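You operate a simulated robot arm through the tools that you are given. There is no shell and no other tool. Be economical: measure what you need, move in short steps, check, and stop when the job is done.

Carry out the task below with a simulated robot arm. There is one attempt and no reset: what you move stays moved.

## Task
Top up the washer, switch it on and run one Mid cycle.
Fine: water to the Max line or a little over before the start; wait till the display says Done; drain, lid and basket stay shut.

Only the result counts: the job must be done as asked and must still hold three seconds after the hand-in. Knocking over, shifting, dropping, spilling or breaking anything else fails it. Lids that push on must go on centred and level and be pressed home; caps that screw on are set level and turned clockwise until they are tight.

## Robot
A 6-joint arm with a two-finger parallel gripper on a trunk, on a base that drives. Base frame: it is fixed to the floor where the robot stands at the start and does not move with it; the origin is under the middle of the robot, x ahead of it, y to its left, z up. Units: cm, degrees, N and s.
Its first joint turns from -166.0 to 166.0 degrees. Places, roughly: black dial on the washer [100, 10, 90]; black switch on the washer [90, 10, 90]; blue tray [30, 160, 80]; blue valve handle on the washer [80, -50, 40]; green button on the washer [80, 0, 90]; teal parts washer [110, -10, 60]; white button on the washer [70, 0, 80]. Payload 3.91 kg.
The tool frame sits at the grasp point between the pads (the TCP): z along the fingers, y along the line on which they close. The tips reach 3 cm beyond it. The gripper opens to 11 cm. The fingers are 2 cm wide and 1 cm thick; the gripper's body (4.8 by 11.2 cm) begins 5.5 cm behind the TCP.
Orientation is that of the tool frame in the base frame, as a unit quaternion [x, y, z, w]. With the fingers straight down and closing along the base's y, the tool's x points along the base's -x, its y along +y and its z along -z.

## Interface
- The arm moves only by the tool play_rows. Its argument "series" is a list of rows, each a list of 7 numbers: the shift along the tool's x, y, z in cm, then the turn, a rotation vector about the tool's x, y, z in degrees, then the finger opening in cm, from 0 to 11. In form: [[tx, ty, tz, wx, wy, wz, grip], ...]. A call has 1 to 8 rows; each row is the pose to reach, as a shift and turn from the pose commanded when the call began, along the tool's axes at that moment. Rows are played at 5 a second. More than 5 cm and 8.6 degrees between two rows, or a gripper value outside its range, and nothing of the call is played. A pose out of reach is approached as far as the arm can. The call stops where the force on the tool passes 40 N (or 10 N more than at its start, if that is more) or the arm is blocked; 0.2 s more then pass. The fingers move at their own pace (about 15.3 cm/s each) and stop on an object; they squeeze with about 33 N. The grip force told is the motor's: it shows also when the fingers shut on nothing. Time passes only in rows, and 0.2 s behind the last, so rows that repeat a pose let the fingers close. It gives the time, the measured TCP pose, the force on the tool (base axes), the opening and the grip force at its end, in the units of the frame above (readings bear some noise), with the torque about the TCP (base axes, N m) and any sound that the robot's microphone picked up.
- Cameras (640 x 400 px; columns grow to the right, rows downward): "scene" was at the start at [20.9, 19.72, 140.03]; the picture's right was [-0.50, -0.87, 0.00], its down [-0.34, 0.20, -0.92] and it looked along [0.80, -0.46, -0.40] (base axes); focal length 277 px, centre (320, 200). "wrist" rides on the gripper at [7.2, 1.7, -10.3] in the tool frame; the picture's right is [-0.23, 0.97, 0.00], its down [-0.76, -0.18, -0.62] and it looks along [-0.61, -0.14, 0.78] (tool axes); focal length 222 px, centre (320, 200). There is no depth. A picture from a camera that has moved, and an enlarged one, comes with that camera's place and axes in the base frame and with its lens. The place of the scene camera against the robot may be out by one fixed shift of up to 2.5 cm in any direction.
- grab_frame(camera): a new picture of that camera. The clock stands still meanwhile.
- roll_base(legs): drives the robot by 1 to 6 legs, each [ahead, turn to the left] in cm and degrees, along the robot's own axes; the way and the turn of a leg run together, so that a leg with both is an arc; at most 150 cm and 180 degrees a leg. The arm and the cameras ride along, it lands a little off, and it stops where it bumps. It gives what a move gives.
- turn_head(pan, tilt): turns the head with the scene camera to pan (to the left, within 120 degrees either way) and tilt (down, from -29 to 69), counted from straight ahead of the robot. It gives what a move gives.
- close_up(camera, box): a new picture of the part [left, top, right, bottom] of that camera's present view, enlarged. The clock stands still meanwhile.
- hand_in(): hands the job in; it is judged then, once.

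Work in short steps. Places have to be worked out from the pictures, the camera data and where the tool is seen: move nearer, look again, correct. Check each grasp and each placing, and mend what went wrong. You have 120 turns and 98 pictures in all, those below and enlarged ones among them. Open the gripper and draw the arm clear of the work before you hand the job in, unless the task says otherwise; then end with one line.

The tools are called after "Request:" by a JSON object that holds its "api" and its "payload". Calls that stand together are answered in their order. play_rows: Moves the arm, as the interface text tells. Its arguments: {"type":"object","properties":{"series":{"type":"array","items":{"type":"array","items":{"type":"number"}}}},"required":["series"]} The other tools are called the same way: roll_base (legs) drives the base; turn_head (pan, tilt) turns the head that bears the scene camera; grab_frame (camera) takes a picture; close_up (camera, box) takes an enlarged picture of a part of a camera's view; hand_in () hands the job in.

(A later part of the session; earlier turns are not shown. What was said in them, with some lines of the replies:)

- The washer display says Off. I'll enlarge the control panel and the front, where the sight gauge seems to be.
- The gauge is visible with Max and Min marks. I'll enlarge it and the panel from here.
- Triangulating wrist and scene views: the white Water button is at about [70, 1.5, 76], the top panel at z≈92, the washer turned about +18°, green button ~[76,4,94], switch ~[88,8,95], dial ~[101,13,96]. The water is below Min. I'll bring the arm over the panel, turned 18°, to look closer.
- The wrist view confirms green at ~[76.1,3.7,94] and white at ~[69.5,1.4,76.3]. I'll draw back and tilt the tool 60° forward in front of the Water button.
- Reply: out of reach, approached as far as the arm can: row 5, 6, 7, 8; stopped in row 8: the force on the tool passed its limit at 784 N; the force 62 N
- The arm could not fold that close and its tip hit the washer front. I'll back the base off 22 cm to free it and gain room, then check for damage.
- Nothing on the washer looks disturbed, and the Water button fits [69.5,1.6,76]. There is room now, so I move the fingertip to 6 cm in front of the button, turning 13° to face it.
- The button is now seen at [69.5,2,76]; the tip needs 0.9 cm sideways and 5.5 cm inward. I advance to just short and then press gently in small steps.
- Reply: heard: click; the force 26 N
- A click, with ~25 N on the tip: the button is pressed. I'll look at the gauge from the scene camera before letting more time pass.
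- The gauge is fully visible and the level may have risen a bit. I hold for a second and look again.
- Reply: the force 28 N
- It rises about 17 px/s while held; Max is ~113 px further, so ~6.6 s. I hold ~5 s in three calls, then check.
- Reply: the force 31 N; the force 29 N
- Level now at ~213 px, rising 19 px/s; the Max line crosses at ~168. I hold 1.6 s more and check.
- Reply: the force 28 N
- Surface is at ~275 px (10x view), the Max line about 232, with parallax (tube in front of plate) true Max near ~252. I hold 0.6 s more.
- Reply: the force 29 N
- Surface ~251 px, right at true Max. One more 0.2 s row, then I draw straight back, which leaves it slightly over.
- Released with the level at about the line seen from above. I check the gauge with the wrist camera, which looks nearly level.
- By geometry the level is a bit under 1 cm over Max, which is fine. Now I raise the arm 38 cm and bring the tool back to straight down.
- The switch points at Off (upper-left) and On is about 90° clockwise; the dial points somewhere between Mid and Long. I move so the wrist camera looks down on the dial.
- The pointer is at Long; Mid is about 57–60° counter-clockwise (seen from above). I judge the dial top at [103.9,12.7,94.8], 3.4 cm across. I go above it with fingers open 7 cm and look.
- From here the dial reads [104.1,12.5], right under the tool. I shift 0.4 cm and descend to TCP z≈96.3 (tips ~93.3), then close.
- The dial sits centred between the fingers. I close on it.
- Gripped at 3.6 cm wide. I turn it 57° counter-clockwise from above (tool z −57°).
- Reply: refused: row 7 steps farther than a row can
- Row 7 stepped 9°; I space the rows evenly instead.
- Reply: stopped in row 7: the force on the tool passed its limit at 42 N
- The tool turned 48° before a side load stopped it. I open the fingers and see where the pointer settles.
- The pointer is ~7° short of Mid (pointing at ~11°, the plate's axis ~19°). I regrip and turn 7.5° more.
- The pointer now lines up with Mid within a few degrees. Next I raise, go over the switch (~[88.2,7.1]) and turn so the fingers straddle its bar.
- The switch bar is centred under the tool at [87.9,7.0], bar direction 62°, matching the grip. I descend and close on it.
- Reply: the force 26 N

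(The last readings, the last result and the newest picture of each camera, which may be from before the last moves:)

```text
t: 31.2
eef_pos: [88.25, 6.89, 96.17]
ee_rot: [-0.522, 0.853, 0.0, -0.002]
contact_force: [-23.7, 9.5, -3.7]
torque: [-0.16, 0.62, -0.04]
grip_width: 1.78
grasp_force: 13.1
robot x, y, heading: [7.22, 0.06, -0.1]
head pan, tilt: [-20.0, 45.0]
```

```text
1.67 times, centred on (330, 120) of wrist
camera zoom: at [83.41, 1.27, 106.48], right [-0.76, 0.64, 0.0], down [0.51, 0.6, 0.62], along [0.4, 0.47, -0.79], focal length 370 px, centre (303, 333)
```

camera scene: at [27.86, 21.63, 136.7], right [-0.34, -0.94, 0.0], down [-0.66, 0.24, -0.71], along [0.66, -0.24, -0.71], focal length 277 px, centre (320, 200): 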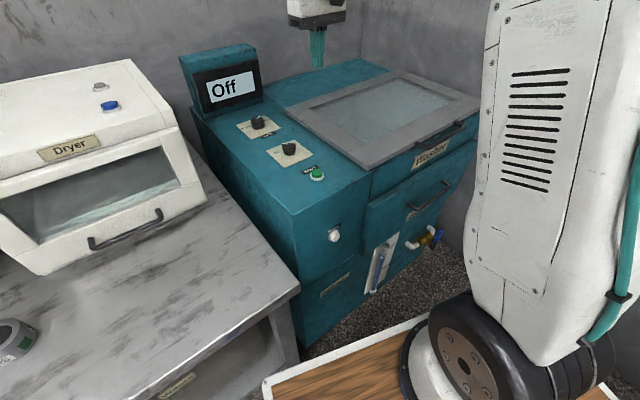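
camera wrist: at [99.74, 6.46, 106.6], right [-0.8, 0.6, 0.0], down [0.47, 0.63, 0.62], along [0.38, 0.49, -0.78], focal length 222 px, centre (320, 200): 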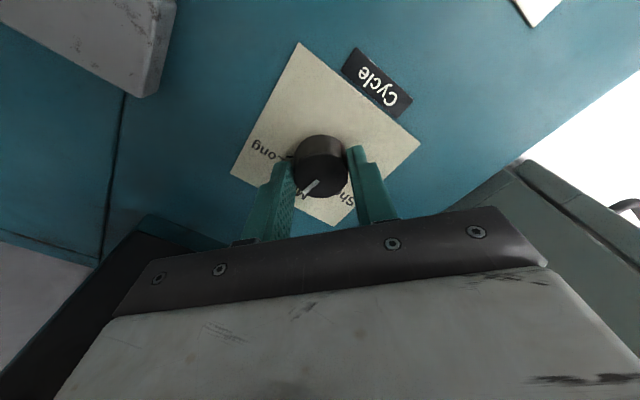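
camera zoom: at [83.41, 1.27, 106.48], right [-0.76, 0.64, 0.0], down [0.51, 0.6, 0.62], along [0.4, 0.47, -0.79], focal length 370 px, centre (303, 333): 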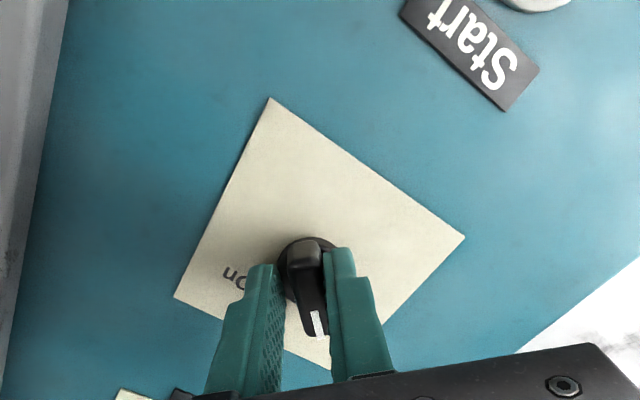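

Only one finger bears on the bar (25 N sideways), so I shift 0.3 cm along tool +y to centre.

Request:
{"api": "play_rows", "payload": {"series": [[0, 0.2, 0, 0, 0, 0, 0.5], [0, 0.3, 0, 0, 0, 0, 0.5], [0, 0.3, 0, 0, 0, 0, 0.5]]}}

```text
t: 32.0
eef_pos: [87.88, 7.02, 96.04]
ee_rot: [-0.522, 0.853, -0.002, 0.0]
contact_force: [-17.0, 3.8, 3.5]
torque: [0.09, 0.54, -0.06]
grip_width: 1.35
grasp_force: 8.1
robot x, y, heading: [7.48, 0.26, -0.0]
head pan, tilt: [-20.0, 45.0]
```

Force is dropping and the opening narrowing; another 0.25 cm.

Request:
{"api": "play_rows", "payload": {"series": [[0, 0.15, 0, 0, 0, 0, 0.3], [0, 0.25, 0, 0, 0, 0, 0.3], [0, 0.25, 0, 0, 0, 0, 0.3]]}}

Request:
{"api": "close_up", "payload": {"camera": "wrist", "box": [200, 0, 460, 240]}}

```text
t: 32.8
eef_pos: [87.85, 7.11, 96.2]
ee_rot: [-0.521, 0.853, -0.002, 0.002]
contact_force: [26.0, -9.1, 7.3]
torque: [-0.61, 0.24, -0.2]
grip_width: 1.3
grasp_force: 45.0
robot x, y, heading: [7.07, 0.27, -0.3]
head pan, tilt: [-20.0, 45.0]
```

```text
1.67 times, centred on (330, 120) of wrist
camera zoom: at [83.11, 1.44, 106.41], right [-0.76, 0.65, -0.01], down [0.5, 0.6, 0.62], along [0.41, 0.47, -0.78], focal length 370 px, centre (303, 333)
```

zoom: 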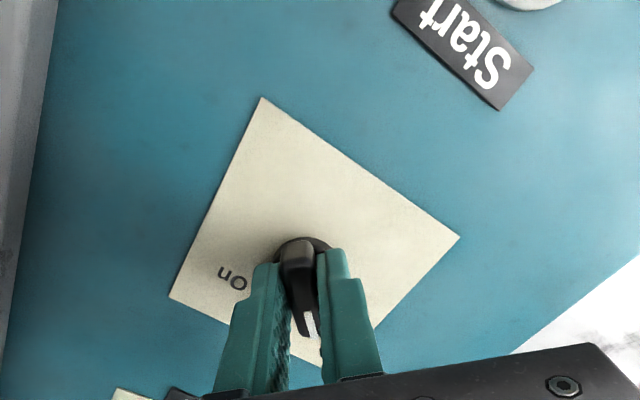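

Firmly gripped at 1.3 cm. I relax the overshoot 0.12 cm and begin turning clockwise (tool z +).

Request:
{"api": "play_rows", "payload": {"series": [[0, -0.12, 0, 0, 0, 0, 0.3], [0, -0.12, 0, 0, 0, 8, 0.3], [0, -0.12, 0, 0, 0, 16, 0.3], [0, -0.12, 0, 0, 0, 24, 0.3], [0, -0.12, 0, 0, 0, 32, 0.3], [0, -0.12, 0, 0, 0, 40, 0.3]]}}

```text
t: 34.2
eef_pos: [87.66, 7.35, 96.07]
ee_rot: [-0.197, 0.98, -0.002, -0.001]
contact_force: [13.9, -4.4, 29.5]
torque: [0.25, -0.37, -0.06]
grip_width: 1.28
grasp_force: 44.9
robot x, y, heading: [7.53, 0.14, -0.3]
head pan, tilt: [-20.0, 45.0]
```

Turned 40° and going well; 30 N upward suggests the tips press the disc, so I ease up 0.15 cm while turning on.

Request:
{"api": "play_rows", "payload": {"series": [[0, 0, -0.15, 0, 0, 8, 0.3], [0, 0, -0.15, 0, 0, 16, 0.3], [0, 0, -0.15, 0, 0, 24, 0.3], [0, 0, -0.15, 0, 0, 32, 0.3], [0, 0, -0.15, 0, 0, 40, 0.3], [0, 0, -0.15, 0, 0, 48, 0.3]]}}

Request:
{"api": "grab_frame", "payload": {"camera": "wrist"}}

Request:
{"api": "grab_frame", "payload": {"camera": "scene"}}

```text
t: 35.7
eef_pos: [87.77, 7.64, 96.1]
ee_rot: [0.216, 0.976, 0.0, 0.0]
contact_force: [-2.7, 14.0, 0.2]
torque: [0.41, -0.13, 0.04]
grip_width: 1.3
grasp_force: 44.8
robot x, y, heading: [7.54, 0.2, -0.0]
head pan, tilt: [-20.0, 45.0]
stopped in row 6: the force on the tool passed its limit at 45 N (the readings are from after the stop); the commanded pose is now the measured one
```

```text
55 pictures are left
camera wrist: at [81.96, 12.17, 106.38], right [0.62, 0.79, 0.0], down [0.62, -0.48, 0.62], along [0.49, -0.38, -0.78], focal length 222 px, centre (320, 200)
```

wrist: 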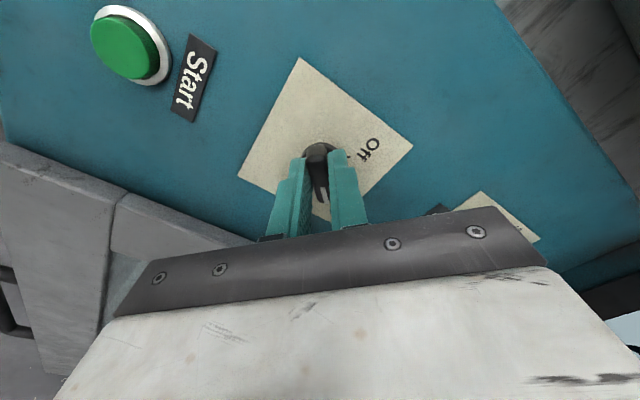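

```text
54 pictures are left
camera scene: at [27.8, 21.72, 136.7], right [-0.34, -0.94, 0.0], down [-0.66, 0.24, -0.71], along [0.66, -0.24, -0.71], focal length 277 px, centre (320, 200)
```

scene: 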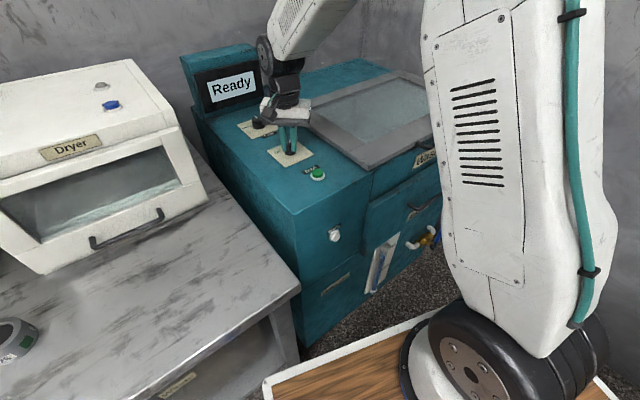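

The display reads "Ready": the washer is on. I open, rise and move over the green Start button with closed fingers.

Request:
{"api": "play_rows", "payload": {"series": [[0, 0, 0, 0, 0, 0, 3], [0, 0, 0, 0, 0, 0, 5], [0, 0, -4.5, 0, 0, 0, 5], [0, 0, -9, 0, 0, 0, 5], [3, -2.7, -11, 0, 0, 0, 3], [6, -5.4, -11, 0, 0, 0, 1], [8.85, -8.2, -11, 0, 0, 0, 0], [8.85, -8.2, -11, 0, 0, 0, 0]]}}

Request:
{"api": "grab_frame", "payload": {"camera": "wrist"}}

Request:
{"api": "close_up", "payload": {"camera": "scene", "box": [180, 40, 360, 190]}}

```text
t: 37.5
eef_pos: [76.19, 3.77, 107.22]
ee_rot: [0.215, 0.977, -0.001, 0.0]
contact_force: [-0.5, -0.4, 0.1]
torque: [0.0, 0.01, 0.01]
grip_width: 0.0
grasp_force: 33.0
robot x, y, heading: [6.99, -0.06, -0.1]
head pan, tilt: [-20.0, 45.0]
```

```text
53 pictures are left
camera wrist: at [70.44, 8.4, 117.53], right [0.62, 0.79, 0.0], down [0.62, -0.48, 0.62], along [0.49, -0.39, -0.78], focal length 222 px, centre (320, 200)
```

wrist: 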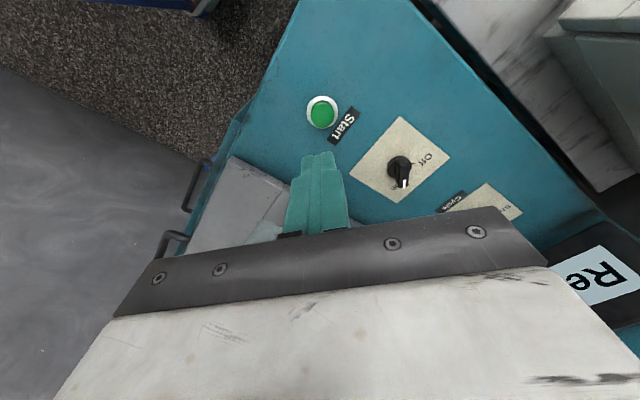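

```text
2.67 times, centred on (270, 115) of scene
camera zoom: at [27.85, 21.64, 136.7], right [-0.34, -0.94, 0.0], down [-0.66, 0.24, -0.71], along [0.66, -0.24, -0.71], focal length 740 px, centre (453, 427)
```

zoom: 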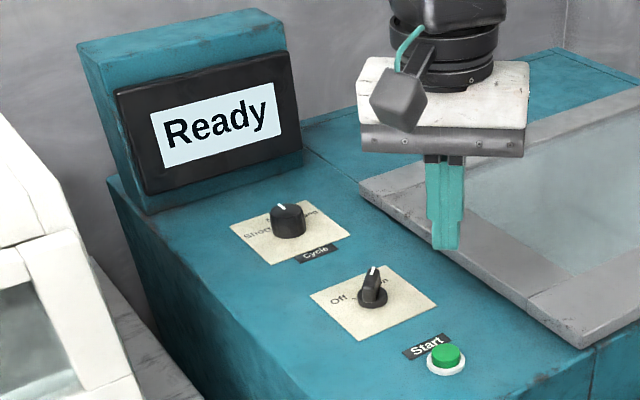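

Start button is under the tool ([76.4,3.8]). Before pressing, I check the dial pointer against Mid once more.

Request:
{"api": "close_up", "payload": {"camera": "scene", "box": [236, 104, 286, 144]}}

Request:
{"api": "close_up", "payload": {"camera": "wrist", "box": [370, 130, 540, 230]}}

```text
10.00 times, centred on (261, 124) of scene
camera zoom: at [27.85, 21.64, 136.7], right [-0.34, -0.94, 0.0], down [-0.66, 0.24, -0.71], along [0.66, -0.24, -0.71], focal length 2773 px, centre (910, 960)
```

zoom: 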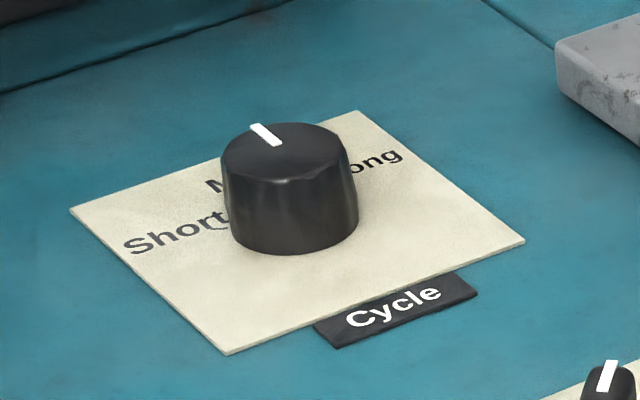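

```text
3.76 times, centred on (455, 180) of wrist
camera zoom: at [70.44, 8.4, 117.53], right [0.62, 0.79, 0.0], down [0.62, -0.48, 0.62], along [0.49, -0.39, -0.78], focal length 836 px, centre (-188, 275)
```

zoom: 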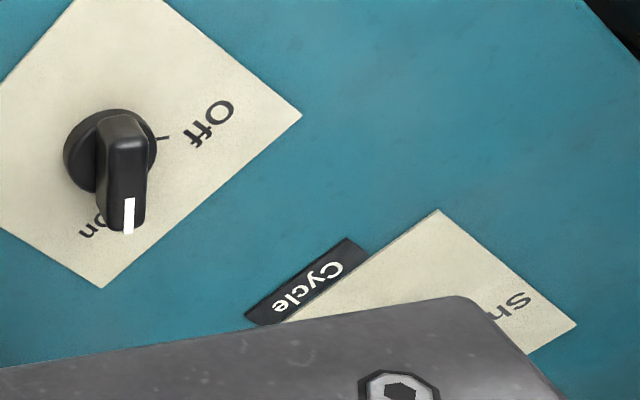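

The pointer is aligned with the plate axis (~20° vs 18°), so Mid is set. I descend onto Start and press in small steps.

Request:
{"api": "play_rows", "payload": {"series": [[-0.2, 0, 4.5, 0, 0, 0, 0], [-0.2, 0, 8.5, 0, 0, 0, 0], [-0.2, 0, 9.5, 0, 0, 0, 0], [-0.2, 0, 10.1, 0, 0, 0, 0], [-0.2, 0, 10.6, 0, 0, 0, 0], [-0.2, 0, 10.9, 0, 0, 0, 0]]}}

Request:
{"api": "close_up", "payload": {"camera": "scene", "box": [180, 40, 360, 190]}}

```text
t: 38.9
eef_pos: [76.42, 3.8, 96.06]
ee_rot: [0.216, 0.976, -0.001, 0.0]
contact_force: [0.5, 0.9, 2.3]
torque: [0.06, -0.03, -0.02]
grip_width: 0.0
grasp_force: 32.6
robot x, y, heading: [7.34, -0.22, 0.0]
head pan, tilt: [-20.0, 45.0]
heard: click
```

```text
2.67 times, centred on (270, 115) of scene
camera zoom: at [27.84, 21.65, 136.7], right [-0.34, -0.94, 0.0], down [-0.66, 0.24, -0.71], along [0.66, -0.24, -0.71], focal length 740 px, centre (453, 427)
```

zoom: 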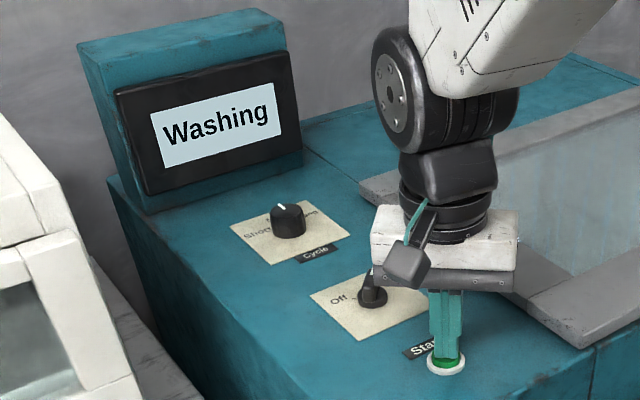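

A click, and the display says "Washing". I lift straight off, then wait.

Request:
{"api": "play_rows", "payload": {"series": [[0, 0, -4, 0, 0, 0, 0], [0, 0, -8.5, 0, 0, 0, 0], [0, 0, -13, 0, 0, 0, 0], [0, 0, -17, 0, 0, 0, 0], [0, 0, -17, 0, 0, 0, 6], [0, 0, -17, 0, 0, 0, 11], [0, 0, -17, 0, 0, 0, 11], [0, 0, -17, 0, 0, 0, 11]]}}

Request:
{"api": "play_rows", "payload": {"series": [[0, 0, 0, 0, 0, 0, 11], [0, 0, 0, 0, 0, 0, 11], [0, 0, 0, 0, 0, 0, 11], [0, 0, 0, 0, 0, 0, 11], [0, 0, 0, 0, 0, 0, 11], [0, 0, 0, 0, 0, 0, 11], [0, 0, 0, 0, 0, 0, 11], [0, 0, 0, 0, 0, 0, 11]]}}

Request:
{"api": "play_rows", "payload": {"series": [[0, 0, 0, 0, 0, 0, 11], [0, 0, 0, 0, 0, 0, 11], [0, 0, 0, 0, 0, 0, 11], [0, 0, 0, 0, 0, 0, 11], [0, 0, 0, 0, 0, 0, 11], [0, 0, 0, 0, 0, 0, 11], [0, 0, 0, 0, 0, 0, 11], [0, 0, 0, 0, 0, 0, 11]]}}

Request:
{"api": "play_rows", "payload": {"series": [[0, 0, 0, 0, 0, 0, 11], [0, 0, 0, 0, 0, 0, 11], [0, 0, 0, 0, 0, 0, 11], [0, 0, 0, 0, 0, 0, 11], [0, 0, 0, 0, 0, 0, 11], [0, 0, 0, 0, 0, 0, 11], [0, 0, 0, 0, 0, 0, 11], [0, 0, 0, 0, 0, 0, 11]]}}

Request:
{"api": "grab_frame", "payload": {"camera": "scene"}}

```text
t: 40.7
eef_pos: [76.66, 3.58, 113.12]
ee_rot: [0.215, 0.977, -0.002, -0.001]
contact_force: [-0.3, 0.1, -0.9]
torque: [-0.03, 0.04, -0.01]
grip_width: 11.0
grasp_force: 0.0
robot x, y, heading: [6.7, 0.12, -0.2]
head pan, tilt: [-20.0, 45.0]
```

```text
t: 42.5
eef_pos: [76.66, 3.57, 113.06]
ee_rot: [0.216, 0.976, -0.001, -0.001]
contact_force: [1.5, 0.0, -0.1]
torque: [-0.03, -0.04, 0.02]
grip_width: 11.01
grasp_force: 0.1
robot x, y, heading: [7.3, -0.13, -0.1]
head pan, tilt: [-20.0, 45.0]
```

```text
t: 44.3
eef_pos: [76.76, 3.62, 113.17]
ee_rot: [0.215, 0.977, -0.001, 0.0]
contact_force: [-0.1, 0.8, 0.0]
torque: [-0.01, 0.02, -0.01]
grip_width: 10.99
grasp_force: 0.0
robot x, y, heading: [7.73, -0.21, -0.1]
head pan, tilt: [-20.0, 45.0]
```

```text
t: 46.1
eef_pos: [76.79, 3.53, 113.13]
ee_rot: [0.214, 0.977, -0.001, 0.0]
contact_force: [0.5, -0.2, 0.3]
torque: [0.01, 0.02, -0.01]
grip_width: 10.99
grasp_force: 0.1
robot x, y, heading: [6.76, 0.31, -0.1]
head pan, tilt: [-20.0, 45.0]
```

```text
48 pictures are left
camera scene: at [27.84, 21.64, 136.7], right [-0.34, -0.94, 0.0], down [-0.66, 0.24, -0.71], along [0.66, -0.24, -0.71], focal length 277 px, centre (320, 200)
```

scene: 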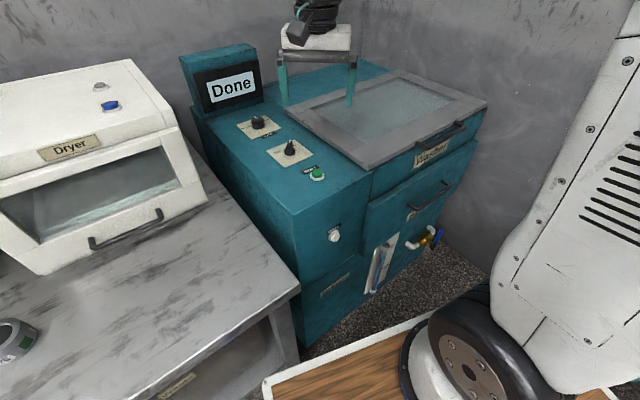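

The display says "Done"; lid, basket and drain are shut and the arm is clear above with the gripper open. I hand in.

Request:
{"api": "hand_in", "payload": {}}

```text
The job is handed in.
```

I topped the washer up to slightly over Max (a bit under 1 cm, judged from the camera views) and switched it on. It ran one Mid cycle until the display said Done, and the drain, lid and basket stayed shut. Early on, the arm bumped the washer front hard (784 N), but I saw no damage afterwards.
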